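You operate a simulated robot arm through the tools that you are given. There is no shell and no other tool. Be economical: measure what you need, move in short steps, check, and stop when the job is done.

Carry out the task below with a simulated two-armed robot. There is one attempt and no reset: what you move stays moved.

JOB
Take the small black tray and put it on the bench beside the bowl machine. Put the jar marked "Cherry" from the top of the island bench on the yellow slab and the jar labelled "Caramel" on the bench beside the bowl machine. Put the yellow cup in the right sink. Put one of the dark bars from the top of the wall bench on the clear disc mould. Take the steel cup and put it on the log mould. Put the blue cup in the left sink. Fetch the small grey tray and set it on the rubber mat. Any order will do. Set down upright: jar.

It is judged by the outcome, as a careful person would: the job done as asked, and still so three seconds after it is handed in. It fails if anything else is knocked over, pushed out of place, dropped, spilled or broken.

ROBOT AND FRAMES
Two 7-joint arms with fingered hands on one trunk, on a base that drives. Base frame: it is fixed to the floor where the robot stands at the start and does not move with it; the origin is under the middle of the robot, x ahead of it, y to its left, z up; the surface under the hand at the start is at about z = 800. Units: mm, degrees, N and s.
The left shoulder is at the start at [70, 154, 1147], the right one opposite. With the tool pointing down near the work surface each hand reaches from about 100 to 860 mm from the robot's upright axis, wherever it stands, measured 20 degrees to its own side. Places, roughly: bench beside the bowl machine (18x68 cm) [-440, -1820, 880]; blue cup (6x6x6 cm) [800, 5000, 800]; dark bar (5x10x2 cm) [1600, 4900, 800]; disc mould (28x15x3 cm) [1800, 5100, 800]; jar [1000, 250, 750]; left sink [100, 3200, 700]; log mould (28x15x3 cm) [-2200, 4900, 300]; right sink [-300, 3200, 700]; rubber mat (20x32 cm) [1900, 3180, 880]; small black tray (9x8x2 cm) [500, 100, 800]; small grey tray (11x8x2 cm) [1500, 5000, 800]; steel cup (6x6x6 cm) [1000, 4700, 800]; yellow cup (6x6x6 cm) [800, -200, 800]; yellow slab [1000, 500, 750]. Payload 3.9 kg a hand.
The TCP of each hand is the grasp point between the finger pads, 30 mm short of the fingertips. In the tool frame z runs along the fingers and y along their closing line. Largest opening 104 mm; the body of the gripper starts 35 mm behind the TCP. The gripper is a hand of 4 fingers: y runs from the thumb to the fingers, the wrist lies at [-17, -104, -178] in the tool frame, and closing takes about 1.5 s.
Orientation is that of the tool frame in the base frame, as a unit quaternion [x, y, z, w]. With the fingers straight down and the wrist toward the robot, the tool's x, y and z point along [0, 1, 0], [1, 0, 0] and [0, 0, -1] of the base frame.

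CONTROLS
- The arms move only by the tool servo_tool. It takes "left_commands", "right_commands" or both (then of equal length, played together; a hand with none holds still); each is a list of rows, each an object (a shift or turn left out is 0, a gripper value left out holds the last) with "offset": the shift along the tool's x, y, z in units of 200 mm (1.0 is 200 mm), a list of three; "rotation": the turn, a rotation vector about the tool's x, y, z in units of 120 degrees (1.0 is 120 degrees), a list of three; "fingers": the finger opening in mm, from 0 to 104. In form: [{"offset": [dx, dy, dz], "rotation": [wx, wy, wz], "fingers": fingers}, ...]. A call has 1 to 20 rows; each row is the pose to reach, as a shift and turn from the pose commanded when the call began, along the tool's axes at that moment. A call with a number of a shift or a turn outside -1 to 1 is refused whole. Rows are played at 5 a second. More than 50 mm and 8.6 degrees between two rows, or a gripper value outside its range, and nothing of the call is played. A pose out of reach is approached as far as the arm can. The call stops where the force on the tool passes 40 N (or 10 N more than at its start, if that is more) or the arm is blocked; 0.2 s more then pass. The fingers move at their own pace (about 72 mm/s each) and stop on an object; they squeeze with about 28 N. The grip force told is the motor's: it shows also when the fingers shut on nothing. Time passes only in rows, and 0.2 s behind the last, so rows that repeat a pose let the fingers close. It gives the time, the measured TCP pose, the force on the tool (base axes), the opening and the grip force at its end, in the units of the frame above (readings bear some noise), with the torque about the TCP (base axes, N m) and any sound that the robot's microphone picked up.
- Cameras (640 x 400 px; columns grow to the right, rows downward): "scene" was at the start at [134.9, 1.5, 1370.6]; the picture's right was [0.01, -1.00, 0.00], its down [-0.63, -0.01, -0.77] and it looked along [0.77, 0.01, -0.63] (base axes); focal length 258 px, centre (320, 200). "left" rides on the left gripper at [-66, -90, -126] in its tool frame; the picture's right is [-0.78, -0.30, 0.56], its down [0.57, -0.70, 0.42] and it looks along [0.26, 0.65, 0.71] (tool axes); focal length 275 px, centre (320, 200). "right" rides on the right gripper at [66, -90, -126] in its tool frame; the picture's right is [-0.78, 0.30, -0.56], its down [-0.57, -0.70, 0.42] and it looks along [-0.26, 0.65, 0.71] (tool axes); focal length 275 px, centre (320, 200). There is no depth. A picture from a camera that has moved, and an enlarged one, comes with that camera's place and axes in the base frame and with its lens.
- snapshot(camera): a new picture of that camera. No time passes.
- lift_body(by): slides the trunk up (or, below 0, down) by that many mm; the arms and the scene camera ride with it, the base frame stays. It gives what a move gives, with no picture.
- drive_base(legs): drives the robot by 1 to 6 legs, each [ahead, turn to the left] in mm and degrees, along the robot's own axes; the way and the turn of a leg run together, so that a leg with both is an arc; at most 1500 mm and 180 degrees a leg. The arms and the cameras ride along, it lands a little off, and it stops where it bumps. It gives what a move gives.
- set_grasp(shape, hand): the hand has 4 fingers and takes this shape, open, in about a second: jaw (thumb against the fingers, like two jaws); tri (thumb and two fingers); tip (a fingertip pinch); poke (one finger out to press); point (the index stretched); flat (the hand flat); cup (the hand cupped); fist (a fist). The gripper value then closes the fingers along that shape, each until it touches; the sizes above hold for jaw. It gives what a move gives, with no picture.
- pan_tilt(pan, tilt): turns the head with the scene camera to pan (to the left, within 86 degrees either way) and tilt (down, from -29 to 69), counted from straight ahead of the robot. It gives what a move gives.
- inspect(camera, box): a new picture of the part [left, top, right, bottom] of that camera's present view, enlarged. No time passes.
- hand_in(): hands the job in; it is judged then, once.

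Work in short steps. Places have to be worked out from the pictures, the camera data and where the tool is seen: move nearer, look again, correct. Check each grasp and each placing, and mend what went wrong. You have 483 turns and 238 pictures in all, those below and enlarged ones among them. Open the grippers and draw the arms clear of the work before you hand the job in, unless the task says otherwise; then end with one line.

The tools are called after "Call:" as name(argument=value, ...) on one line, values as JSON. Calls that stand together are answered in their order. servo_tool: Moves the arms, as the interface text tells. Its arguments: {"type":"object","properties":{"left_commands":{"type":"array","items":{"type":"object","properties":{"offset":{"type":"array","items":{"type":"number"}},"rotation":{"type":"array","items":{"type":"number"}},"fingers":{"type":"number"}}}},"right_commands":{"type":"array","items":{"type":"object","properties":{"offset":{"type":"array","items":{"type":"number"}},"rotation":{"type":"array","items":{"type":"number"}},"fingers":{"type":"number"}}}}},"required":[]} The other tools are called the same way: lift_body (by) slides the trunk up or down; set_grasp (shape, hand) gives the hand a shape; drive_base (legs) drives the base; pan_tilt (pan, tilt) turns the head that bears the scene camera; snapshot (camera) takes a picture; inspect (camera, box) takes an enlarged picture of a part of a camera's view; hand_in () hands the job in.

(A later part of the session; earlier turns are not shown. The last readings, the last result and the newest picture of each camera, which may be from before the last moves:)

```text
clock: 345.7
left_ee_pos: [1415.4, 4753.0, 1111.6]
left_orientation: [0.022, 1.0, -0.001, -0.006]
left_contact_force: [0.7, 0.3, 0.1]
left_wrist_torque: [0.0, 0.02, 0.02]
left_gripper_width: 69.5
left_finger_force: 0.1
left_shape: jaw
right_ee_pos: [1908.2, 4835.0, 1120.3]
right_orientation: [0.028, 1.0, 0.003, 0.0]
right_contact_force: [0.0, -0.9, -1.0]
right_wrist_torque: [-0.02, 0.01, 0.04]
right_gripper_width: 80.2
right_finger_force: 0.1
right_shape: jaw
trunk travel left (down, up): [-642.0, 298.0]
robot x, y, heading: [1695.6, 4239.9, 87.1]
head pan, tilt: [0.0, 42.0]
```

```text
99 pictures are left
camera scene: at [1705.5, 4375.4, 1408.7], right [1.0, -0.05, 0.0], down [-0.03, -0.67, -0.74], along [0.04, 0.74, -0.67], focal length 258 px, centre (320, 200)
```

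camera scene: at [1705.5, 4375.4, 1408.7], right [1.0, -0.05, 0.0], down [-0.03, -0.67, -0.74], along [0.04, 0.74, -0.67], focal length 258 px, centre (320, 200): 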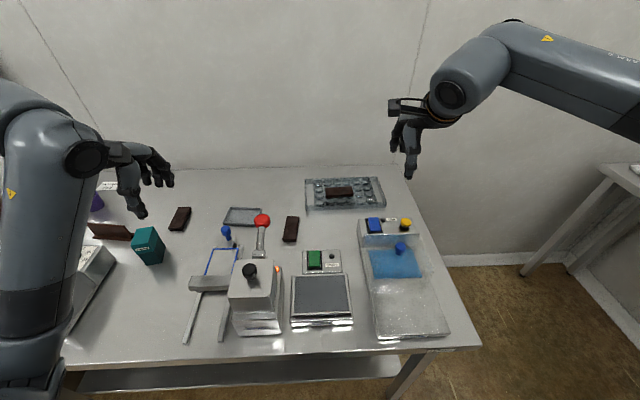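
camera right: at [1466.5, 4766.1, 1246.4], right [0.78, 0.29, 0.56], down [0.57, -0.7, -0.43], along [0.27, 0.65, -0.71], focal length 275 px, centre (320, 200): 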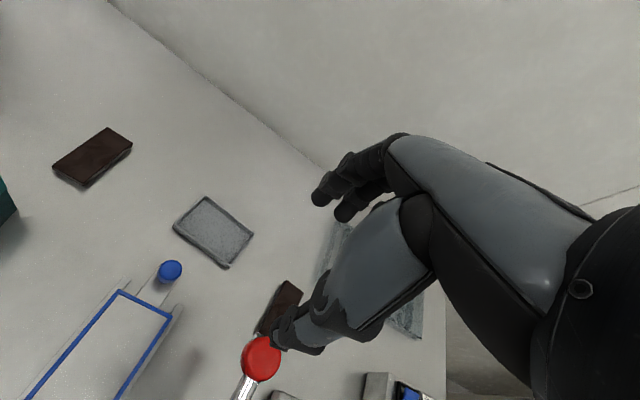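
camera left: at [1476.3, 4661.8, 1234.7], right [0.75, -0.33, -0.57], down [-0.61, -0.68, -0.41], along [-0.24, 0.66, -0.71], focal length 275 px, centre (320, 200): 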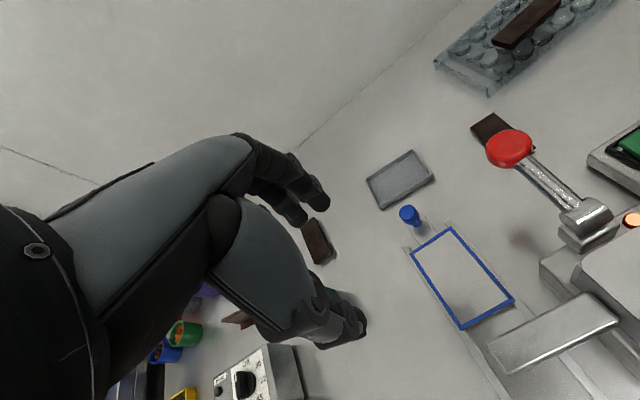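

The tray is centred at (1486,4967), rotated about -8°. I move the left hand over it in two stages with full opening.

Call:
servo_tool(left_commands=[{"offset": [-0.06, 0.2, 0], "fingers": 104}, {"offset": [-0.12, 0.4, 0], "fingers": 104}, {"offset": [-0.18, 0.6, 0], "fingers": 104}, {"offset": [-0.24, 0.8, 0], "fingers": 104}, {"offset": [-0.306, 1.0, 0], "fingers": 104}])

Call:
servo_tool(left_commands=[{"offset": [0, 0.08, 0.2], "rotation": [0, 0, 0.046]}, {"offset": [0, 0.08, 0.4], "rotation": [0, 0, 0.046]}, {"offset": [0, 0.08, 0.6], "rotation": [0, 0, 0.046]}, {"offset": [0, 0.08, 0.8], "rotation": [0, 0, 0.046]}, {"offset": [0, 0.08, 0.95], "rotation": [0, 0, 0.046]}, {"offset": [0, 0.08, 0.95], "rotation": [0, 0, 0.046]}])

Call:
snapshot(camera="left")

Call:
inspect(camera="scene", box=[140, 160, 340, 285])

```text
clock: 346.9
left_ee_pos: [1483.2, 4952.8, 1106.8]
left_orientation: [0.024, 1.0, -0.003, -0.007]
left_contact_force: [-0.7, 0.3, -0.3]
left_wrist_torque: [0.0, 0.0, 0.02]
left_gripper_width: 104.0
left_finger_force: 0.1
left_shape: jaw
right_ee_pos: [1909.3, 4837.6, 1118.6]
right_orientation: [0.028, 1.0, 0.001, 0.0]
right_contact_force: [0.0, 0.4, -0.8]
right_wrist_torque: [0.0, -0.01, 0.05]
right_gripper_width: 80.3
right_finger_force: 0.0
right_shape: jaw
trunk travel left (down, up): [-642.0, 298.0]
robot x, y, heading: [1701.5, 4241.0, 87.0]
head pan, tilt: [0.0, 42.0]
```

```text
clock: 348.3
left_ee_pos: [1480.3, 4966.3, 918.6]
left_orientation: [0.072, 0.997, -0.002, -0.005]
left_contact_force: [-0.3, 0.3, 0.2]
left_wrist_torque: [-0.02, 0.01, -0.02]
left_gripper_width: 103.5
left_finger_force: 0.0
left_shape: jaw
right_ee_pos: [1907.8, 4836.4, 1120.1]
right_orientation: [0.027, 1.0, 0.002, 0.0]
right_contact_force: [0.1, -0.1, -0.3]
right_wrist_torque: [0.02, -0.01, -0.06]
right_gripper_width: 80.2
right_finger_force: 0.0
right_shape: jaw
trunk travel left (down, up): [-642.0, 298.0]
robot x, y, heading: [1695.2, 4246.2, 87.1]
head pan, tilt: [0.0, 42.0]
```

```text
98 pictures are left
camera left: at [1533.2, 4868.8, 1043.0], right [0.72, -0.41, -0.57], down [-0.67, -0.61, -0.41], along [-0.18, 0.68, -0.71], focal length 275 px, centre (320, 200)
```

left: 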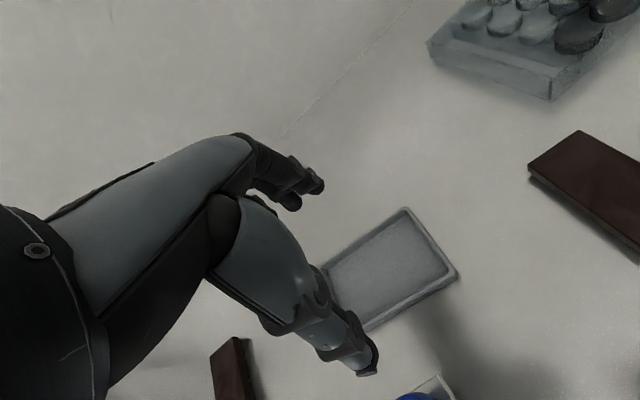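

```text
3.20 times, centred on (240, 222) of scene
camera zoom: at [1705.5, 4376.4, 1408.6], right [1.0, -0.05, 0.0], down [-0.03, -0.67, -0.74], along [0.04, 0.74, -0.67], focal length 825 px, centre (576, 128)
```

zoom: 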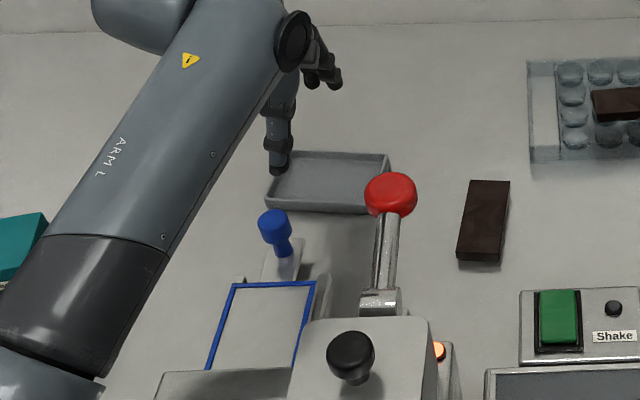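

The tray's centre is (1484,4972). I make a tiny correction and descend to the table.

Call:
servo_tool(left_commands=[{"offset": [-0.01, 0.03, 0.15], "rotation": [0, 0, -0.015]}, {"offset": [-0.01, 0.03, 0.3], "rotation": [0, 0, -0.02]}, {"offset": [-0.01, 0.03, 0.41], "rotation": [0, 0, -0.02]}, {"offset": [-0.01, 0.03, 0.41], "rotation": [0, 0, -0.02]}])

Call:
snapshot(camera="left")

```text
clock: 349.3
left_ee_pos: [1484.3, 4971.0, 837.8]
left_orientation: [0.05, 0.999, -0.003, -0.007]
left_contact_force: [-0.6, 0.3, 0.1]
left_wrist_torque: [0.0, 0.0, 0.01]
left_gripper_width: 103.8
left_finger_force: 0.0
left_shape: jaw
right_ee_pos: [1907.7, 4835.5, 1120.6]
right_orientation: [0.028, 1.0, 0.002, 0.0]
right_contact_force: [0.5, -0.3, -0.2]
right_wrist_torque: [-0.02, 0.02, 0.0]
right_gripper_width: 80.2
right_finger_force: 0.1
right_shape: jaw
trunk travel left (down, up): [-642.0, 298.0]
robot x, y, heading: [1699.9, 4241.6, 87.2]
head pan, tilt: [0.0, 42.0]
```

```text
96 pictures are left
camera left: at [1541.2, 4876.7, 961.5], right [0.73, -0.37, -0.57], down [-0.65, -0.64, -0.41], along [-0.21, 0.67, -0.71], focal length 275 px, centre (320, 200)
```

left: 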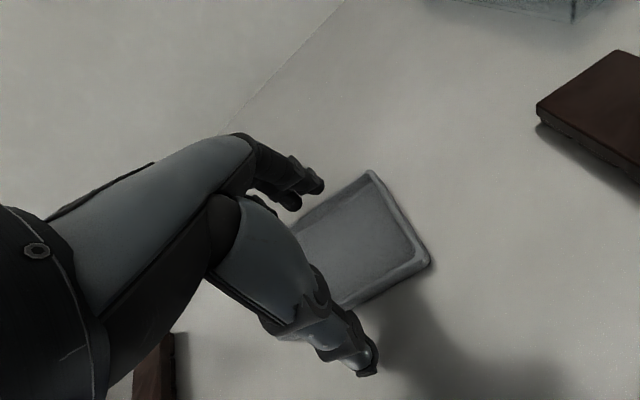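

The tray lies between thumb and fingers. I lower 4 mm and close.

Call:
servo_tool(left_commands=[{"offset": [0, 0, 0.02]}, {"offset": [0, 0, 0.02], "fingers": 50}, {"offset": [0, 0, 0.02], "fingers": 50}, {"offset": [0, 0, 0.02], "fingers": 50}, {"offset": [0, 0, 0.02], "fingers": 50}, {"offset": [0, 0, 0.02], "fingers": 50}, {"offset": [0, 0, 0.02], "fingers": 50}])

Call:
servo_tool(left_commands=[{"offset": [0, 0, -0.15]}, {"offset": [0, 0, -0.35]}, {"offset": [0, 0, -0.55]}, {"offset": [0, 0, -0.75]}, {"offset": [0, 0, -0.95]}, {"offset": [0, 0, -1.0]}])

Call:
snapshot(camera="left")

```text
clock: 350.9
left_ee_pos: [1484.9, 4971.2, 833.1]
left_orientation: [0.05, 0.999, -0.002, -0.006]
left_contact_force: [0.3, 0.6, -0.1]
left_wrist_torque: [0.0, -0.02, -0.01]
left_gripper_width: 69.4
left_finger_force: 27.5
left_shape: jaw
right_ee_pos: [1910.0, 4836.3, 1120.0]
right_orientation: [0.029, 1.0, 0.002, -0.001]
right_contact_force: [-0.7, -0.1, 0.5]
right_wrist_torque: [0.01, 0.0, 0.01]
right_gripper_width: 79.9
right_finger_force: 0.0
right_shape: jaw
trunk travel left (down, up): [-642.0, 298.0]
robot x, y, heading: [1702.9, 4244.1, 87.0]
head pan, tilt: [0.0, 42.0]
```

```text
clock: 352.3
left_ee_pos: [1486.0, 4973.5, 1034.0]
left_orientation: [0.051, 0.999, -0.003, -0.006]
left_contact_force: [0.7, 0.5, 0.1]
left_wrist_torque: [-0.01, 0.0, 0.02]
left_gripper_width: 69.1
left_finger_force: 27.7
left_shape: jaw
right_ee_pos: [1909.0, 4837.1, 1121.5]
right_orientation: [0.028, 1.0, 0.002, -0.001]
right_contact_force: [-1.6, 0.5, -0.5]
right_wrist_torque: [0.0, 0.0, 0.0]
right_gripper_width: 80.1
right_finger_force: 0.0
right_shape: jaw
trunk travel left (down, up): [-642.0, 298.0]
robot x, y, heading: [1702.4, 4242.3, 87.1]
head pan, tilt: [0.0, 42.0]
```

```text
95 pictures are left
camera left: at [1542.7, 4878.9, 1158.1], right [0.74, -0.38, -0.56], down [-0.65, -0.64, -0.41], along [-0.21, 0.67, -0.71], focal length 275 px, centre (320, 200)
```

left: 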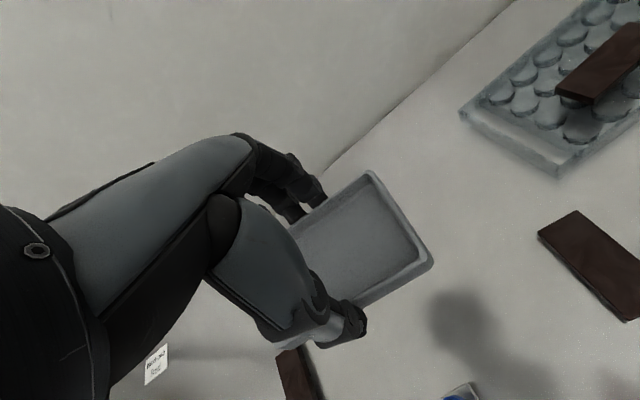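

The grey tray is held. I retract it, back away and turn east to look at the mat area on the south side.

Call:
servo_tool(left_commands=[{"offset": [0.05, -0.15, -0.1]}, {"offset": [0.1, -0.35, -0.2]}, {"offset": [0.17, -0.55, -0.3]}, {"offset": [0.24, -0.78, -0.35]}, {"offset": [0.3, -1.0, -0.4]}])

Call:
drive_base(legs=[[-200, 0], [0, -90]])

Call:
pan_tilt(pan=-65, tilt=30)

Call:
snapshot(camera="scene")

```text
clock: 353.5
left_ee_pos: [1409.9, 4776.9, 1113.5]
left_orientation: [0.049, 0.999, -0.001, -0.006]
left_contact_force: [-0.5, -0.1, -0.7]
left_wrist_torque: [0.03, -0.03, -0.05]
left_gripper_width: 69.3
left_finger_force: 27.7
left_shape: jaw
right_ee_pos: [1907.0, 4834.6, 1121.4]
right_orientation: [0.028, 1.0, 0.003, 0.001]
right_contact_force: [-0.2, -0.6, 0.0]
right_wrist_torque: [0.02, -0.01, 0.0]
right_gripper_width: 80.1
right_finger_force: 0.0
right_shape: jaw
trunk travel left (down, up): [-642.0, 298.0]
robot x, y, heading: [1698.9, 4248.7, 87.0]
head pan, tilt: [0.0, 42.0]
```

```text
clock: 359.0
left_ee_pos: [2233.6, 4307.0, 1113.7]
left_orientation: [0.751, 0.661, 0.003, -0.006]
left_contact_force: [0.4, 0.4, 0.0]
left_wrist_torque: [0.03, -0.01, 0.01]
left_gripper_width: 68.9
left_finger_force: 27.9
left_shape: jaw
right_ee_pos: [2275.6, 3810.0, 1120.4]
right_orientation: [0.735, 0.678, 0.001, 0.002]
right_contact_force: [0.3, -0.6, -1.3]
right_wrist_torque: [-0.01, -0.04, 0.03]
right_gripper_width: 80.0
right_finger_force: 0.0
right_shape: jaw
trunk travel left (down, up): [-642.0, 298.0]
robot x, y, heading: [1689.7, 4034.6, -4.5]
head pan, tilt: [0.0, 42.0]
```

```text
clock: 360.4
left_ee_pos: [2233.2, 4306.9, 1113.5]
left_orientation: [0.75, 0.661, 0.003, -0.006]
left_contact_force: [0.6, 0.2, -0.8]
left_wrist_torque: [-0.02, 0.0, -0.03]
left_gripper_width: 68.8
left_finger_force: 27.9
left_shape: jaw
right_ee_pos: [2276.3, 3809.3, 1120.2]
right_orientation: [0.735, 0.678, 0.001, 0.001]
right_contact_force: [-0.2, 1.2, -0.2]
right_wrist_torque: [0.0, 0.01, 0.01]
right_gripper_width: 80.3
right_finger_force: 0.1
right_shape: jaw
trunk travel left (down, up): [-642.0, 298.0]
robot x, y, heading: [1687.7, 4033.1, -4.5]
head pan, tilt: [-65.0, 30.0]
```

```text
94 pictures are left
camera scene: at [1770.4, 3945.2, 1426.8], right [-0.94, -0.35, 0.0], down [-0.18, 0.47, -0.87], along [0.3, -0.81, -0.5], focal length 258 px, centre (320, 200)
```

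scene: 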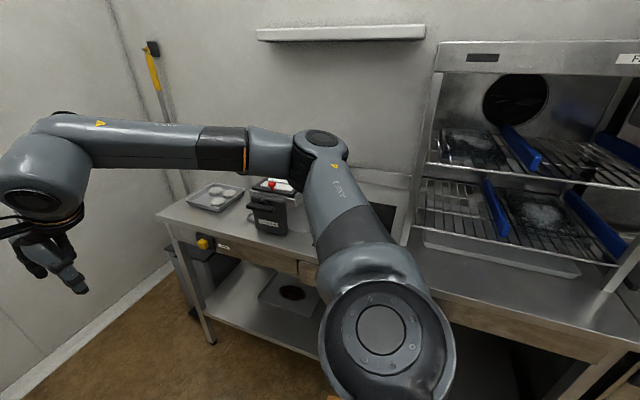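

The mat lies between the sealer and the rack. I pull the right hand back so it stays clear of the rack, then turn to face south.

Call:
servo_tool(right_commands=[{"offset": [0, -0.2, -0.05]}, {"offset": [0, -0.4, -0.1]}, {"offset": [0, -0.6, -0.15]}, {"offset": [0, -0.8, -0.2]}, {"offset": [0, -0.9, -0.2]}])

Call:
drive_base(legs=[[0, -85.5]])

Call:
pan_tilt(pan=10, tilt=42)

Call:
snapshot(camera="scene")

```text
clock: 361.6
left_ee_pos: [2232.9, 4307.0, 1113.4]
left_orientation: [0.75, 0.662, 0.002, -0.006]
left_contact_force: [0.2, -0.6, 0.4]
left_wrist_torque: [0.02, 0.02, 0.0]
left_gripper_width: 68.9
left_finger_force: 27.8
left_shape: jaw
right_ee_pos: [2094.1, 3826.4, 1161.8]
right_orientation: [0.736, 0.677, 0.001, 0.002]
right_contact_force: [-0.6, 0.1, 0.5]
right_wrist_torque: [0.02, 0.0, -0.02]
right_gripper_width: 80.1
right_finger_force: 0.0
right_shape: jaw
trunk travel left (down, up): [-642.0, 298.0]
robot x, y, heading: [1687.8, 4033.1, -4.3]
head pan, tilt: [-65.0, 30.0]
```

```text
clock: 365.6
left_ee_pos: [2004.8, 3512.6, 1113.3]
left_orientation: [1.0, -0.026, 0.005, -0.003]
left_contact_force: [-0.2, 0.9, -0.5]
left_wrist_torque: [0.0, 0.0, -0.01]
left_gripper_width: 68.9
left_finger_force: 27.7
left_shape: jaw
right_ee_pos: [1512.7, 3613.3, 1160.8]
right_orientation: [1.0, -0.003, 0.0, 0.001]
right_contact_force: [-0.4, -0.2, 1.2]
right_wrist_torque: [0.0, 0.0, -0.02]
right_gripper_width: 80.2
right_finger_force: 0.0
right_shape: jaw
trunk travel left (down, up): [-642.0, 298.0]
robot x, y, heading: [1690.8, 4034.9, -90.1]
head pan, tilt: [-65.0, 30.0]
```

```text
clock: 367.1
left_ee_pos: [2003.3, 3512.5, 1113.5]
left_orientation: [1.0, -0.024, 0.006, -0.003]
left_contact_force: [-0.1, 1.0, -0.5]
left_wrist_torque: [0.03, 0.01, 0.04]
left_gripper_width: 68.4
left_finger_force: 28.0
left_shape: jaw
right_ee_pos: [1514.0, 3612.7, 1160.5]
right_orientation: [1.0, -0.002, 0.0, 0.002]
right_contact_force: [0.0, 0.3, -0.1]
right_wrist_torque: [-0.01, -0.01, 0.03]
right_gripper_width: 80.2
right_finger_force: 0.1
right_shape: jaw
trunk travel left (down, up): [-642.0, 298.0]
robot x, y, heading: [1689.6, 4033.4, -89.9]
head pan, tilt: [10.0, 42.0]
```

```text
93 pictures are left
camera scene: at [1702.9, 3901.1, 1408.6], right [-0.98, -0.17, 0.0], down [-0.12, 0.66, -0.74], along [0.13, -0.73, -0.67], focal length 258 px, centre (320, 200)
```

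scene: 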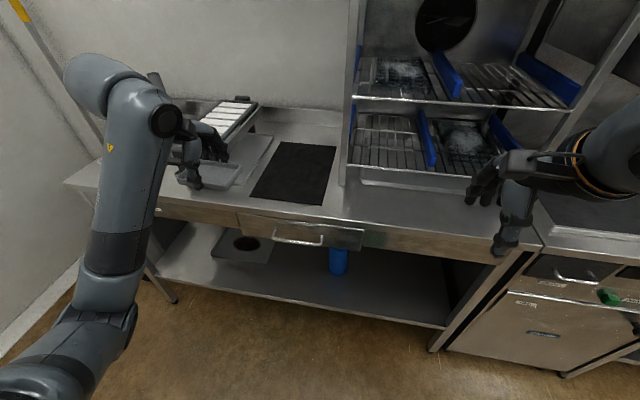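

The mat is centred at (1908,3199) with free room above it. I drive 170 mm forward and check.

Call:
drive_base(legs=[[170, 0]])

Call:
servo_tool(left_commands=[{"offset": [-0.12, 0.18, 0]}, {"offset": [-0.24, 0.36, 0]}, {"offset": [-0.36, 0.54, 0.05]}, {"offset": [-0.48, 0.71, 0.1]}, {"offset": [-0.48, 0.71, 0.3]}, {"offset": [-0.48, 0.71, 0.5]}, {"offset": [-0.48, 0.71, 0.7]}])

Call:
snapshot(camera="scene")

Call:
snapshot(camera="left")

```text
clock: 368.6
left_ee_pos: [2001.0, 3344.3, 1113.9]
left_orientation: [1.0, -0.027, 0.006, -0.002]
left_contact_force: [0.5, -0.4, -0.6]
left_wrist_torque: [0.02, 0.02, -0.02]
left_gripper_width: 68.9
left_finger_force: 28.2
left_shape: jaw
right_ee_pos: [1511.4, 3447.5, 1160.4]
right_orientation: [1.0, -0.004, 0.0, 0.003]
right_contact_force: [0.2, -0.1, -0.4]
right_wrist_torque: [0.01, 0.01, -0.02]
right_gripper_width: 80.0
right_finger_force: 0.0
right_shape: jaw
trunk travel left (down, up): [-642.0, 298.0]
robot x, y, heading: [1690.8, 3864.9, -90.2]
head pan, tilt: [10.0, 42.0]
```

```text
clock: 370.2
left_ee_pos: [1898.4, 3206.4, 971.8]
left_orientation: [1.0, -0.027, 0.008, -0.002]
left_contact_force: [-0.3, -0.6, -0.5]
left_wrist_torque: [-0.03, 0.02, 0.0]
left_gripper_width: 68.6
left_finger_force: 27.6
left_shape: jaw
right_ee_pos: [1510.6, 3446.3, 1161.7]
right_orientation: [1.0, -0.005, 0.0, 0.001]
right_contact_force: [-1.0, -1.0, 0.5]
right_wrist_torque: [-0.01, 0.0, -0.03]
right_gripper_width: 80.0
right_finger_force: 0.1
right_shape: jaw
trunk travel left (down, up): [-642.0, 298.0]
robot x, y, heading: [1691.7, 3866.5, -90.1]
head pan, tilt: [10.0, 42.0]
```

```text
92 pictures are left
camera scene: at [1701.6, 3733.5, 1408.6], right [-0.99, -0.17, 0.0], down [-0.11, 0.66, -0.74], along [0.13, -0.73, -0.67], focal length 258 px, centre (320, 200)
```

scene: 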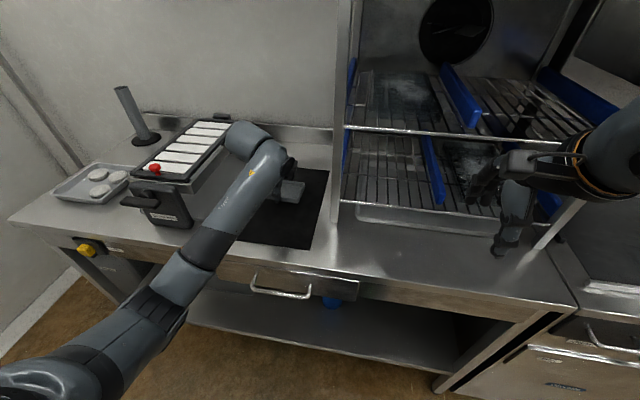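

```text
91 pictures are left
camera left: at [1834.0, 3300.1, 1096.0], right [-0.75, 0.34, -0.57], down [0.62, 0.67, -0.41], along [0.24, -0.66, -0.71], focal length 275 px, centre (320, 200)
```

left: 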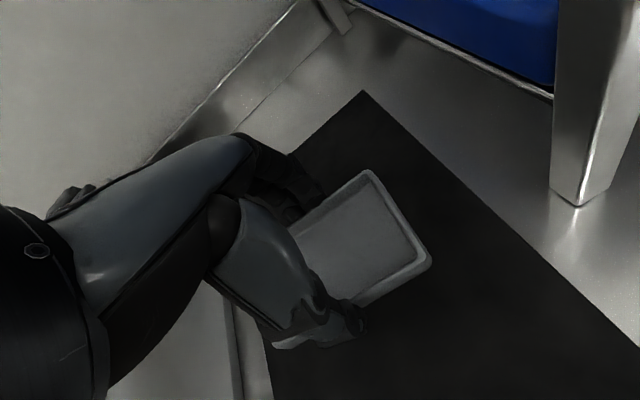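

The tray is over the mat and the forearm clears the sealer. I lower it.

Call:
servo_tool(left_commands=[{"offset": [0.03, 0.03, 0.12]}, {"offset": [0.04, 0.03, 0.24]}, {"offset": [0.04, 0.03, 0.24]}])

Call:
servo_tool(left_commands=[{"offset": [0, 0, 0.01]}, {"offset": [0, 0, 0.02]}, {"offset": [0, 0, 0.02]}])

Call:
servo_tool(left_commands=[{"offset": [0, 0, 0.01]}, {"offset": [0, 0, 0.02]}, {"offset": [0, 0, 0.02]}])

```text
clock: 371.0
left_ee_pos: [1905.8, 3202.9, 925.0]
left_orientation: [1.0, -0.028, 0.006, -0.003]
left_contact_force: [-1.3, 0.0, -1.2]
left_wrist_torque: [-0.01, 0.01, -0.01]
left_gripper_width: 68.6
left_finger_force: 28.0
left_shape: jaw
right_ee_pos: [1512.3, 3447.0, 1161.3]
right_orientation: [1.0, -0.004, 0.0, 0.003]
right_contact_force: [-0.4, -0.2, 0.0]
right_wrist_torque: [-0.01, -0.01, 0.02]
right_gripper_width: 80.4
right_finger_force: 0.0
right_shape: jaw
trunk travel left (down, up): [-642.0, 298.0]
robot x, y, heading: [1689.5, 3868.7, -90.6]
head pan, tilt: [10.0, 42.0]
```

```text
clock: 371.8
left_ee_pos: [1906.2, 3202.3, 920.1]
left_orientation: [1.0, -0.026, 0.006, -0.002]
left_contact_force: [0.2, -0.5, -0.1]
left_wrist_torque: [0.01, -0.01, 0.03]
left_gripper_width: 68.2
left_finger_force: 28.0
left_shape: jaw
right_ee_pos: [1511.4, 3447.6, 1160.9]
right_orientation: [1.0, -0.005, -0.001, 0.002]
right_contact_force: [-0.1, 0.3, 0.3]
right_wrist_torque: [0.02, -0.03, 0.0]
right_gripper_width: 80.2
right_finger_force: 0.1
right_shape: jaw
trunk travel left (down, up): [-642.0, 298.0]
robot x, y, heading: [1685.1, 3865.8, -90.5]
head pan, tilt: [10.0, 42.0]
```

```text
clock: 372.6
left_ee_pos: [1906.6, 3200.9, 916.4]
left_orientation: [1.0, -0.027, 0.007, -0.001]
left_contact_force: [0.0, 0.5, 3.5]
left_wrist_torque: [0.04, 0.01, -0.02]
left_gripper_width: 68.5
left_finger_force: 28.0
left_shape: jaw
right_ee_pos: [1510.9, 3447.8, 1160.9]
right_orientation: [1.0, -0.004, 0.0, 0.003]
right_contact_force: [-0.3, 0.0, 0.1]
right_wrist_torque: [-0.01, 0.0, -0.02]
right_gripper_width: 80.4
right_finger_force: 0.1
right_shape: jaw
trunk travel left (down, up): [-642.0, 298.0]
robot x, y, heading: [1688.6, 3863.3, -90.4]
head pan, tilt: [10.0, 42.0]
```

Contact. I release and rise.

Call:
servo_tool(left_commands=[{"fingers": 104}, {"fingers": 104}, {"fingers": 104}, {"fingers": 104}])

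Call:
servo_tool(left_commands=[{"offset": [0, 0, -0.15]}, {"offset": [0, 0, -0.35]}, {"offset": [0, 0, -0.55]}, {"offset": [0, 0, -0.75]}, {"offset": [0.02, -0.1, -0.95]}, {"offset": [0.1, -0.3, -1.0]}, {"offset": [0.2, -0.5, -1.0]}, {"offset": [0.35, -0.68, -1.0]}, {"offset": [0.5, -0.68, -1.0]}])

Call:
snapshot(camera="scene")

```text
clock: 373.6
left_ee_pos: [1906.4, 3201.4, 914.8]
left_orientation: [1.0, -0.027, 0.007, -0.002]
left_contact_force: [0.0, 0.1, 0.5]
left_wrist_torque: [-0.01, 0.02, -0.03]
left_gripper_width: 103.7
left_finger_force: 0.2
left_shape: jaw
right_ee_pos: [1511.3, 3446.2, 1161.8]
right_orientation: [1.0, -0.005, 0.0, 0.002]
right_contact_force: [0.4, 0.0, -0.7]
right_wrist_torque: [-0.02, 0.0, 0.01]
right_gripper_width: 80.3
right_finger_force: 0.1
right_shape: jaw
trunk travel left (down, up): [-642.0, 298.0]
robot x, y, heading: [1686.6, 3865.7, -89.9]
head pan, tilt: [10.0, 42.0]
```

```text
clock: 375.6
left_ee_pos: [2013.3, 3330.9, 1119.2]
left_orientation: [1.0, -0.027, 0.006, -0.003]
left_contact_force: [-0.8, -0.2, 0.0]
left_wrist_torque: [0.0, 0.01, 0.0]
left_gripper_width: 103.8
left_finger_force: 0.0
left_shape: jaw
right_ee_pos: [1511.8, 3447.3, 1160.9]
right_orientation: [1.0, -0.004, 0.0, 0.002]
right_contact_force: [-0.3, -1.3, 0.0]
right_wrist_torque: [0.0, 0.0, 0.0]
right_gripper_width: 80.2
right_finger_force: 0.1
right_shape: jaw
trunk travel left (down, up): [-642.0, 298.0]
robot x, y, heading: [1688.4, 3864.8, -90.2]
head pan, tilt: [10.0, 42.0]
```

```text
90 pictures are left
camera scene: at [1702.4, 3733.2, 1408.5], right [-0.99, -0.17, 0.0], down [-0.11, 0.66, -0.74], along [0.13, -0.73, -0.67], focal length 258 px, centre (320, 200)
```

scene: 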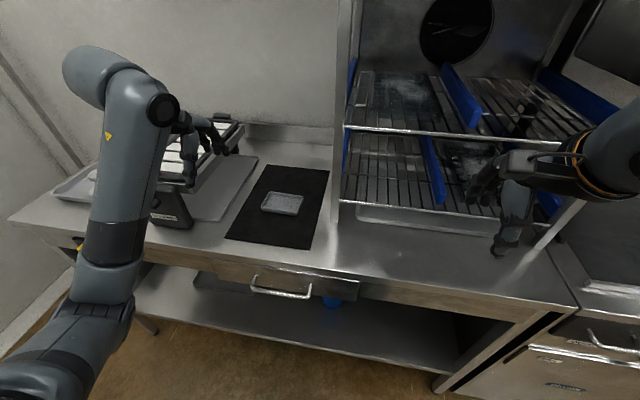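

The grey tray sits on the rubber mat. Next are the cups: I raise the trunk, back off and drive west to x≈690 for the blue cup with the right hand.

Call:
lift_body(by=200)

Call:
drive_base(legs=[[-190, 0], [0, -90], [1000, 0], [0, -90]])

Call:
pan_tilt(pan=0, tilt=42)

Call:
snapshot(camera="scene")

```text
clock: 377.7
left_ee_pos: [2011.7, 3330.1, 1318.5]
left_orientation: [1.0, -0.027, 0.006, -0.002]
left_contact_force: [-0.6, -0.2, -0.2]
left_wrist_torque: [-0.02, 0.0, 0.0]
left_gripper_width: 103.8
left_finger_force: 0.0
left_shape: jaw
right_ee_pos: [1511.4, 3447.0, 1360.1]
right_orientation: [1.0, -0.005, -0.001, 0.003]
right_contact_force: [-0.4, -0.9, -0.2]
right_wrist_torque: [0.0, -0.01, -0.02]
right_gripper_width: 79.9
right_finger_force: 0.1
right_shape: jaw
trunk travel left (down, up): [-842.0, 98.0]
robot x, y, heading: [1692.4, 3867.7, -90.3]
head pan, tilt: [10.0, 42.0]
```

```text
clock: 391.7
left_ee_pos: [362.4, 4572.5, 1319.2]
left_orientation: [0.018, 1.0, -0.002, -0.005]
left_contact_force: [0.0, 0.6, 1.2]
left_wrist_torque: [0.0, 0.01, 0.01]
left_gripper_width: 103.7
left_finger_force: 0.0
left_shape: jaw
right_ee_pos: [864.4, 4466.2, 1360.0]
right_orientation: [-0.004, 1.0, 0.002, 0.0]
right_contact_force: [0.0, 0.5, -0.4]
right_wrist_torque: [-0.01, 0.0, -0.03]
right_gripper_width: 80.2
right_finger_force: 0.0
right_shape: jaw
trunk travel left (down, up): [-842.0, 98.0]
robot x, y, heading: [695.4, 4043.6, 91.0]
head pan, tilt: [10.0, 42.0]
```

```text
clock: 392.4
left_ee_pos: [361.6, 4573.2, 1317.9]
left_orientation: [0.018, 1.0, -0.003, -0.007]
left_contact_force: [-0.7, -0.1, -0.8]
left_wrist_torque: [-0.01, -0.01, 0.01]
left_gripper_width: 103.8
left_finger_force: 0.2
left_shape: jaw
right_ee_pos: [864.0, 4466.3, 1360.9]
right_orientation: [-0.005, 1.0, 0.003, 0.0]
right_contact_force: [-0.8, 0.1, -0.3]
right_wrist_torque: [0.02, -0.04, -0.03]
right_gripper_width: 80.3
right_finger_force: 0.0
right_shape: jaw
trunk travel left (down, up): [-842.0, 98.0]
robot x, y, heading: [699.9, 4043.6, 90.9]
head pan, tilt: [0.0, 42.0]
```

```text
89 pictures are left
camera scene: at [692.2, 4178.2, 1608.6], right [1.0, 0.01, 0.0], down [0.01, -0.67, -0.74], along [-0.01, 0.74, -0.67], focal length 258 px, centre (320, 200)
```

scene: 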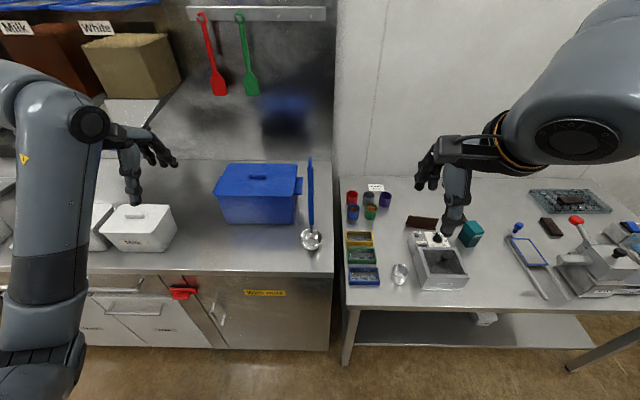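

Call:
inspect(camera="scene", box=[325, 175, 437, 245])

```text
5.71 times, centred on (381, 210) of scene
camera zoom: at [692.2, 4178.2, 1608.6], right [1.0, 0.01, 0.0], down [0.01, -0.67, -0.74], along [-0.01, 0.74, -0.67], focal length 1473 px, centre (-29, 143)
```

zoom: 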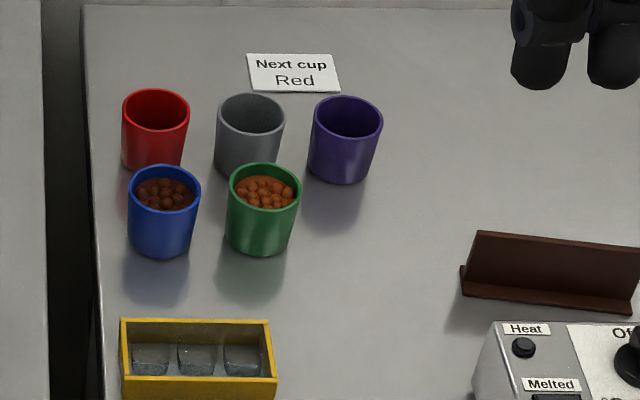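

The cups: blue (825,4962), green (898,4962), red (825,5050); there is a 34 mm gap behind the blue cup. I drive 215 mm forward and move the right hand over the blue cup with a 78 mm opening.

Call:
drive_base(legs=[[215, 0]])

Call:
servo_tool(right_commands=[{"offset": [0.03, 0.2, 0.1], "fingers": 78}, {"offset": [0.06, 0.4, 0.2], "fingers": 78}, {"offset": [0.09, 0.6, 0.3], "fingers": 78}, {"offset": [0.12, 0.8, 0.4], "fingers": 78}, {"offset": [0.14, 1.0, 0.5], "fingers": 78}, {"offset": [0.14, 1.0, 0.7], "fingers": 78}, {"offset": [0.14, 1.0, 0.9], "fingers": 78}])

Call:
snapshot(camera="right")

Call:
snapshot(camera="scene")

```text
clock: 394.1
left_ee_pos: [359.4, 4788.2, 1319.9]
left_orientation: [0.018, 1.0, -0.002, -0.007]
left_contact_force: [-0.2, -0.2, 0.0]
left_wrist_torque: [0.02, 0.01, 0.0]
left_gripper_width: 104.0
left_finger_force: 0.1
left_shape: jaw
right_ee_pos: [862.1, 4681.1, 1362.3]
right_orientation: [-0.004, 1.0, 0.004, 0.0]
right_contact_force: [0.9, 0.1, 0.6]
right_wrist_torque: [0.01, 0.01, -0.02]
right_gripper_width: 80.3
right_finger_force: 0.1
right_shape: jaw
trunk travel left (down, up): [-842.0, 98.0]
robot x, y, heading: [694.3, 4258.6, 90.9]
head pan, tilt: [0.0, 42.0]
```

```text
clock: 395.7
left_ee_pos: [359.2, 4793.7, 1317.8]
left_orientation: [0.018, 1.0, -0.002, -0.007]
left_contact_force: [0.0, 0.7, 0.4]
left_wrist_torque: [-0.02, 0.01, 0.01]
left_gripper_width: 103.7
left_finger_force: 0.0
left_shape: jaw
right_ee_pos: [836.0, 4886.9, 1181.0]
right_orientation: [-0.004, 1.0, 0.003, -0.001]
right_contact_force: [-0.3, -0.3, 0.6]
right_wrist_torque: [-0.06, 0.01, -0.01]
right_gripper_width: 78.2
right_finger_force: 0.1
right_shape: jaw
trunk travel left (down, up): [-842.0, 98.0]
robot x, y, heading: [690.3, 4264.6, 90.8]
head pan, tilt: [0.0, 42.0]
```

```text
87 pictures are left
camera right: at [769.3, 4795.9, 1306.4], right [0.77, 0.3, 0.56], down [0.58, -0.69, -0.43], along [0.26, 0.65, -0.71], focal length 275 px, centre (320, 200)
```

right: 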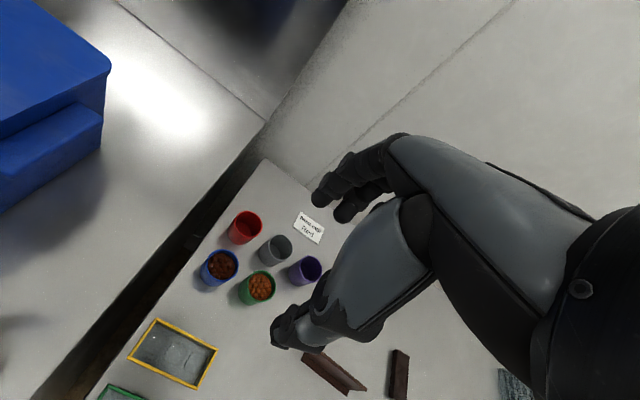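

```text
86 pictures are left
camera scene: at [689.8, 4397.1, 1608.6], right [1.0, 0.01, 0.0], down [0.01, -0.67, -0.74], along [-0.01, 0.74, -0.67], focal length 258 px, centre (320, 200)
```

scene: 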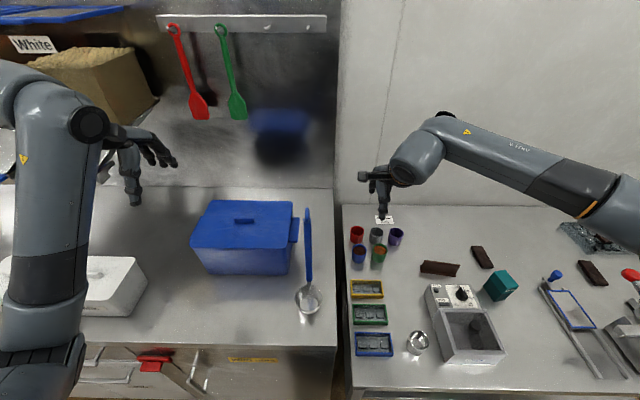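

The blue cup is confirmed at (825,4964). I move above it at z≈1000 and check alignment.

Call:
servo_tool(right_commands=[{"offset": [0.01, 0.13, 0.1]}, {"offset": [0.02, 0.26, 0.25]}, {"offset": [0.02, 0.385, 0.4]}, {"offset": [0.02, 0.385, 0.6]}, {"offset": [0.02, 0.385, 0.8]}, {"offset": [0.02, 0.385, 0.95]}, {"offset": [0.02, 0.385, 0.95]}])

Call:
snapshot(camera="right")

Call:
inspect(camera="scene", box=[320, 170, 480, 270])

```text
clock: 397.3
left_ee_pos: [359.1, 4792.4, 1319.4]
left_orientation: [0.018, 1.0, -0.003, -0.006]
left_contact_force: [-0.2, 0.5, -0.5]
left_wrist_torque: [-0.01, 0.0, 0.01]
left_gripper_width: 103.7
left_finger_force: 0.0
left_shape: jaw
right_ee_pos: [823.4, 4963.8, 993.5]
right_orientation: [-0.005, 1.0, 0.003, 0.001]
right_contact_force: [0.0, -0.4, -0.1]
right_wrist_torque: [-0.01, 0.0, 0.04]
right_gripper_width: 78.5
right_finger_force: 0.1
right_shape: jaw
trunk travel left (down, up): [-842.0, 98.0]
robot x, y, heading: [693.7, 4261.4, 91.1]
head pan, tilt: [0.0, 42.0]
```

```text
85 pictures are left
camera right: at [759.2, 4872.8, 1118.6], right [0.77, 0.3, 0.56], down [0.58, -0.69, -0.43], along [0.26, 0.65, -0.71], focal length 275 px, centre (320, 200)
```

right: 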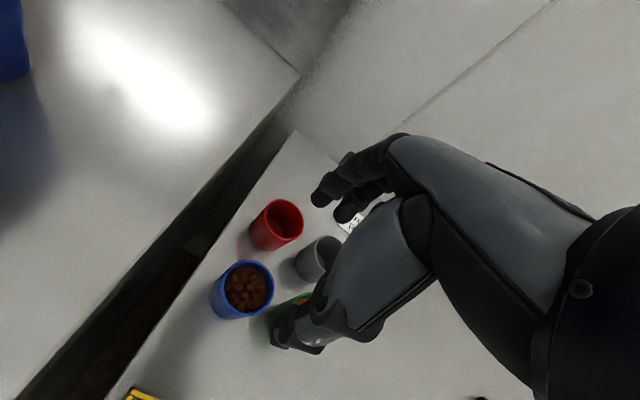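

```text
4.00 times, centred on (400, 220) of scene
camera zoom: at [689.2, 4396.1, 1608.6], right [1.0, 0.01, 0.0], down [0.01, -0.67, -0.74], along [-0.01, 0.74, -0.67], focal length 1031 px, centre (0, 120)
```

zoom: 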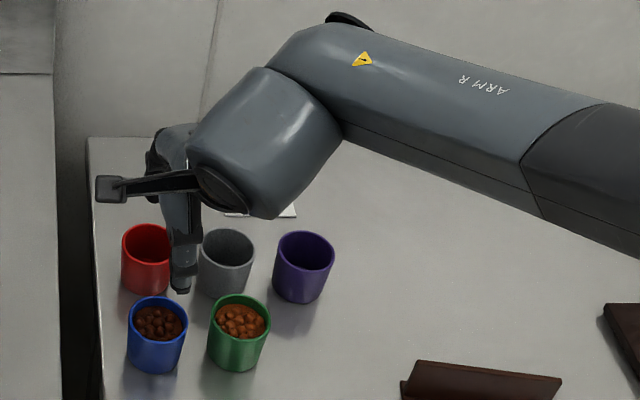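

The hand is centred over the cup. I descend to z≈880 and check the finger clearances.

Call:
servo_tool(right_commands=[{"offset": [-0.015, 0.0, 0.2]}, {"offset": [-0.015, 0.0, 0.4]}, {"offset": [-0.015, 0.0, 0.56]}, {"offset": [-0.015, 0.0, 0.56]}])

Call:
snapshot(camera="right")

Call:
inspect(camera="scene", box=[320, 170, 480, 270])

```text
clock: 398.3
left_ee_pos: [359.9, 4791.1, 1317.6]
left_orientation: [0.017, 1.0, -0.003, -0.007]
left_contact_force: [-0.8, -0.3, 0.0]
left_wrist_torque: [-0.02, 0.01, 0.0]
left_gripper_width: 103.8
left_finger_force: 0.0
left_shape: jaw
right_ee_pos: [826.6, 4960.8, 879.9]
right_orientation: [-0.005, 1.0, 0.003, 0.0]
right_contact_force: [0.0, 0.6, -0.6]
right_wrist_torque: [-0.01, 0.0, 0.01]
right_gripper_width: 78.2
right_finger_force: 0.1
right_shape: jaw
trunk travel left (down, up): [-842.0, 98.0]
robot x, y, heading: [691.8, 4261.3, 90.5]
head pan, tilt: [0.0, 42.0]
```

```text
83 pictures are left
camera right: at [761.2, 4870.9, 1005.5], right [0.77, 0.3, 0.56], down [0.58, -0.69, -0.43], along [0.26, 0.65, -0.71], focal length 275 px, centre (320, 200)
```

right: 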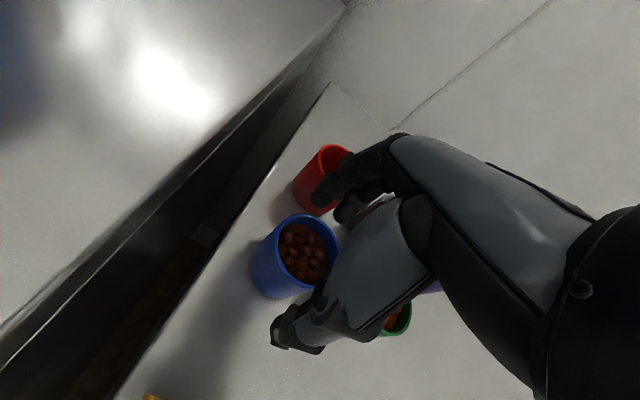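

```text
4.00 times, centred on (400, 220) of scene
camera zoom: at [689.3, 4396.4, 1608.6], right [1.0, 0.01, 0.0], down [0.01, -0.67, -0.74], along [-0.01, 0.74, -0.67], focal length 1031 px, centre (0, 120)
```

zoom: 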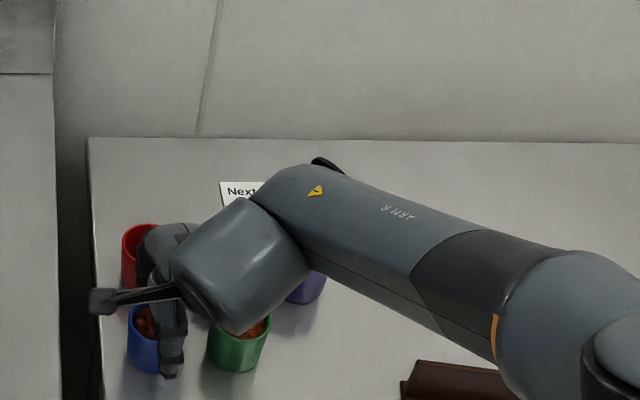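

The rear finger is close to the red cup. I narrow the opening to 68 mm, centre exactly, and go down slowly.

Call:
servo_tool(right_commands=[{"offset": [0.01, 0.01, 0.0], "fingers": 68}, {"offset": [0.01, 0.01, 0.0], "fingers": 68}, {"offset": [0.01, 0.01, 0.05]}, {"offset": [0.01, 0.01, 0.1]}, {"offset": [0.01, 0.01, 0.1]}])

Call:
inspect(camera="right", box=[220, 100, 420, 225])

```text
clock: 399.5
left_ee_pos: [359.6, 4792.3, 1318.4]
left_orientation: [0.017, 1.0, -0.002, -0.007]
left_contact_force: [-0.3, -0.1, -0.3]
left_wrist_torque: [0.0, 0.03, 0.0]
left_gripper_width: 103.8
left_finger_force: 0.0
left_shape: jaw
right_ee_pos: [826.0, 4964.9, 859.5]
right_orientation: [-0.004, 1.0, 0.004, -0.001]
right_contact_force: [-0.4, 0.2, 0.7]
right_wrist_torque: [0.0, 0.01, -0.02]
right_gripper_width: 68.3
right_finger_force: 0.0
right_shape: jaw
trunk travel left (down, up): [-842.0, 98.0]
robot x, y, heading: [691.2, 4261.3, 90.6]
head pan, tilt: [0.0, 42.0]
```

```text
3.20 times, centred on (320, 162) of right
camera zoom: at [760.2, 4874.1, 985.0], right [0.77, 0.3, 0.56], down [0.58, -0.69, -0.43], along [0.26, 0.65, -0.71], focal length 881 px, centre (320, 320)
```

zoom: 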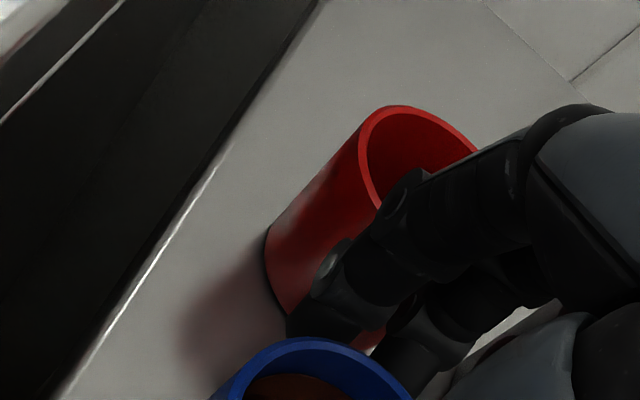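

No contact yet. I narrow slightly more and continue down.

Call:
servo_tool(right_commands=[{"offset": [0, -0.005, 0.0], "fingers": 63}, {"offset": [0, -0.005, 0.0], "fingers": 63}, {"offset": [0, -0.005, 0.04]}, {"offset": [0, -0.005, 0.08]}, {"offset": [0, -0.005, 0.11]}, {"offset": [0, -0.005, 0.11]}])

Call:
inspect(camera="right", box=[220, 100, 420, 225])

Call:
inspect(camera="scene", box=[320, 190, 420, 252])

```text
clock: 400.9
left_ee_pos: [359.4, 4792.4, 1318.4]
left_orientation: [0.018, 1.0, -0.003, -0.007]
left_contact_force: [-0.3, -0.8, 0.2]
left_wrist_torque: [0.0, -0.01, 0.0]
left_gripper_width: 103.8
left_finger_force: 0.0
left_shape: jaw
right_ee_pos: [825.8, 4960.3, 842.2]
right_orientation: [-0.005, 1.0, 0.003, -0.001]
right_contact_force: [-0.3, 0.2, -0.2]
right_wrist_torque: [-0.02, 0.03, -0.04]
right_gripper_width: 63.4
right_finger_force: 0.0
right_shape: jaw
right hand out of reach, approached as far as the arm can: row 5, 6
trunk travel left (down, up): [-842.0, 98.0]
robot x, y, heading: [695.7, 4263.1, 90.7]
head pan, tilt: [0.0, 42.0]
```

```text
3.20 times, centred on (320, 162) of right
camera zoom: at [760.6, 4869.9, 967.3], right [0.77, 0.3, 0.56], down [0.58, -0.69, -0.43], along [0.26, 0.65, -0.71], focal length 881 px, centre (320, 320)
```

zoom: 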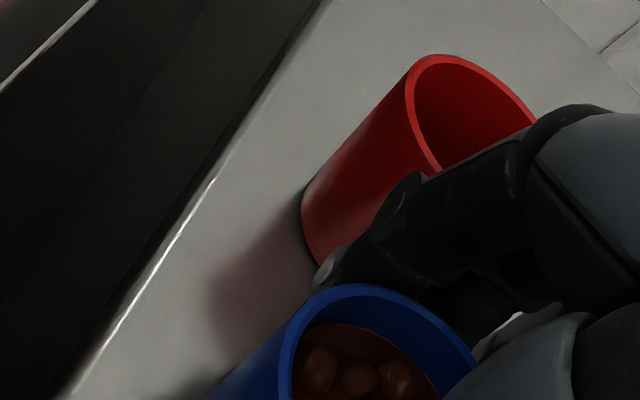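

```text
6.40 times, centred on (370, 221) of scene
camera zoom: at [689.6, 4396.7, 1608.5], right [1.0, 0.01, 0.0], down [0.01, -0.67, -0.74], along [-0.01, 0.74, -0.67], focal length 1650 px, centre (0, 66)
```

zoom: 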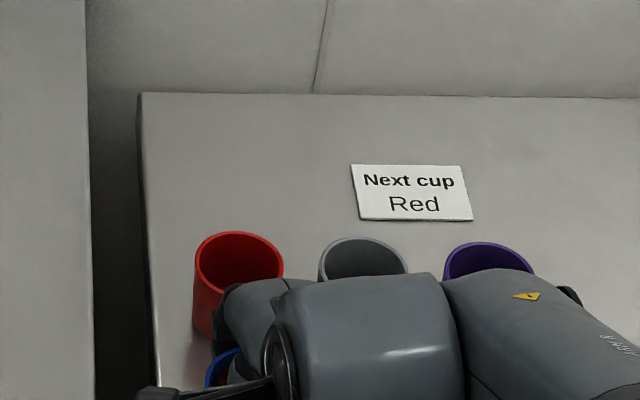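

The fingers are well placed at z=842, around the cup only. I close.

Call:
servo_tool(right_commands=[{"fingers": 20}, {"fingers": 20}, {"fingers": 20}, {"fingers": 20}, {"fingers": 20}, {"fingers": 20}])

Call:
servo_tool(right_commands=[{"offset": [0, 0, -0.08]}, {"offset": [0, 0, -0.18]}, {"offset": [0, 0, -0.3]}, {"offset": [0, 0, -0.45]}, {"offset": [0, 0, -0.65]}, {"offset": [0, 0, -0.85]}, {"offset": [0, 0, -1.0]}])

Call:
snapshot(camera="right")

Call:
inspect(camera="scene", box=[320, 170, 480, 270])

```text
clock: 402.3
left_ee_pos: [357.9, 4791.1, 1318.3]
left_orientation: [0.017, 1.0, -0.003, -0.007]
left_contact_force: [-0.5, 0.1, 0.0]
left_wrist_torque: [0.02, 0.0, 0.03]
left_gripper_width: 103.5
left_finger_force: 0.1
left_shape: jaw
right_ee_pos: [825.9, 4960.1, 841.5]
right_orientation: [-0.004, 1.0, 0.003, 0.0]
right_contact_force: [-0.3, -0.4, 0.4]
right_wrist_torque: [0.01, -0.01, -0.02]
right_gripper_width: 41.4
right_finger_force: 27.9
right_shape: jaw
trunk travel left (down, up): [-842.0, 98.0]
robot x, y, heading: [692.7, 4258.7, 91.0]
head pan, tilt: [0.0, 42.0]
```

```text
clock: 403.9
left_ee_pos: [358.5, 4793.2, 1319.5]
left_orientation: [0.017, 1.0, -0.002, -0.006]
left_contact_force: [-0.1, -0.8, 0.5]
left_wrist_torque: [-0.01, 0.03, 0.02]
left_gripper_width: 103.8
left_finger_force: 0.1
left_shape: jaw
right_ee_pos: [824.2, 4959.7, 1041.5]
right_orientation: [-0.005, 1.0, 0.001, 0.002]
right_contact_force: [-1.2, -0.2, -0.8]
right_wrist_torque: [0.06, 0.04, -0.01]
right_gripper_width: 41.0
right_finger_force: 27.6
right_shape: jaw
trunk travel left (down, up): [-842.0, 98.0]
robot x, y, heading: [693.0, 4260.6, 90.6]
head pan, tilt: [0.0, 42.0]
```

```text
78 pictures are left
camera right: at [757.8, 4868.4, 1167.5], right [0.77, 0.3, 0.56], down [0.58, -0.69, -0.43], along [0.26, 0.65, -0.71], focal length 275 px, centre (320, 200)
```

right: 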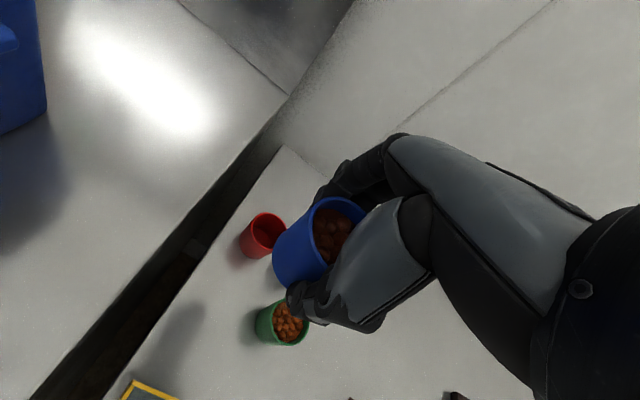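

```text
4.00 times, centred on (400, 220) of scene
camera zoom: at [689.1, 4396.0, 1608.5], right [1.0, 0.01, 0.0], down [0.01, -0.67, -0.74], along [-0.01, 0.74, -0.67], focal length 1031 px, centre (0, 120)
```

zoom: 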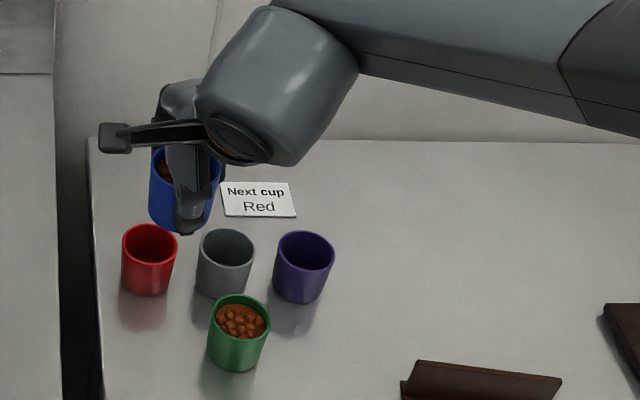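

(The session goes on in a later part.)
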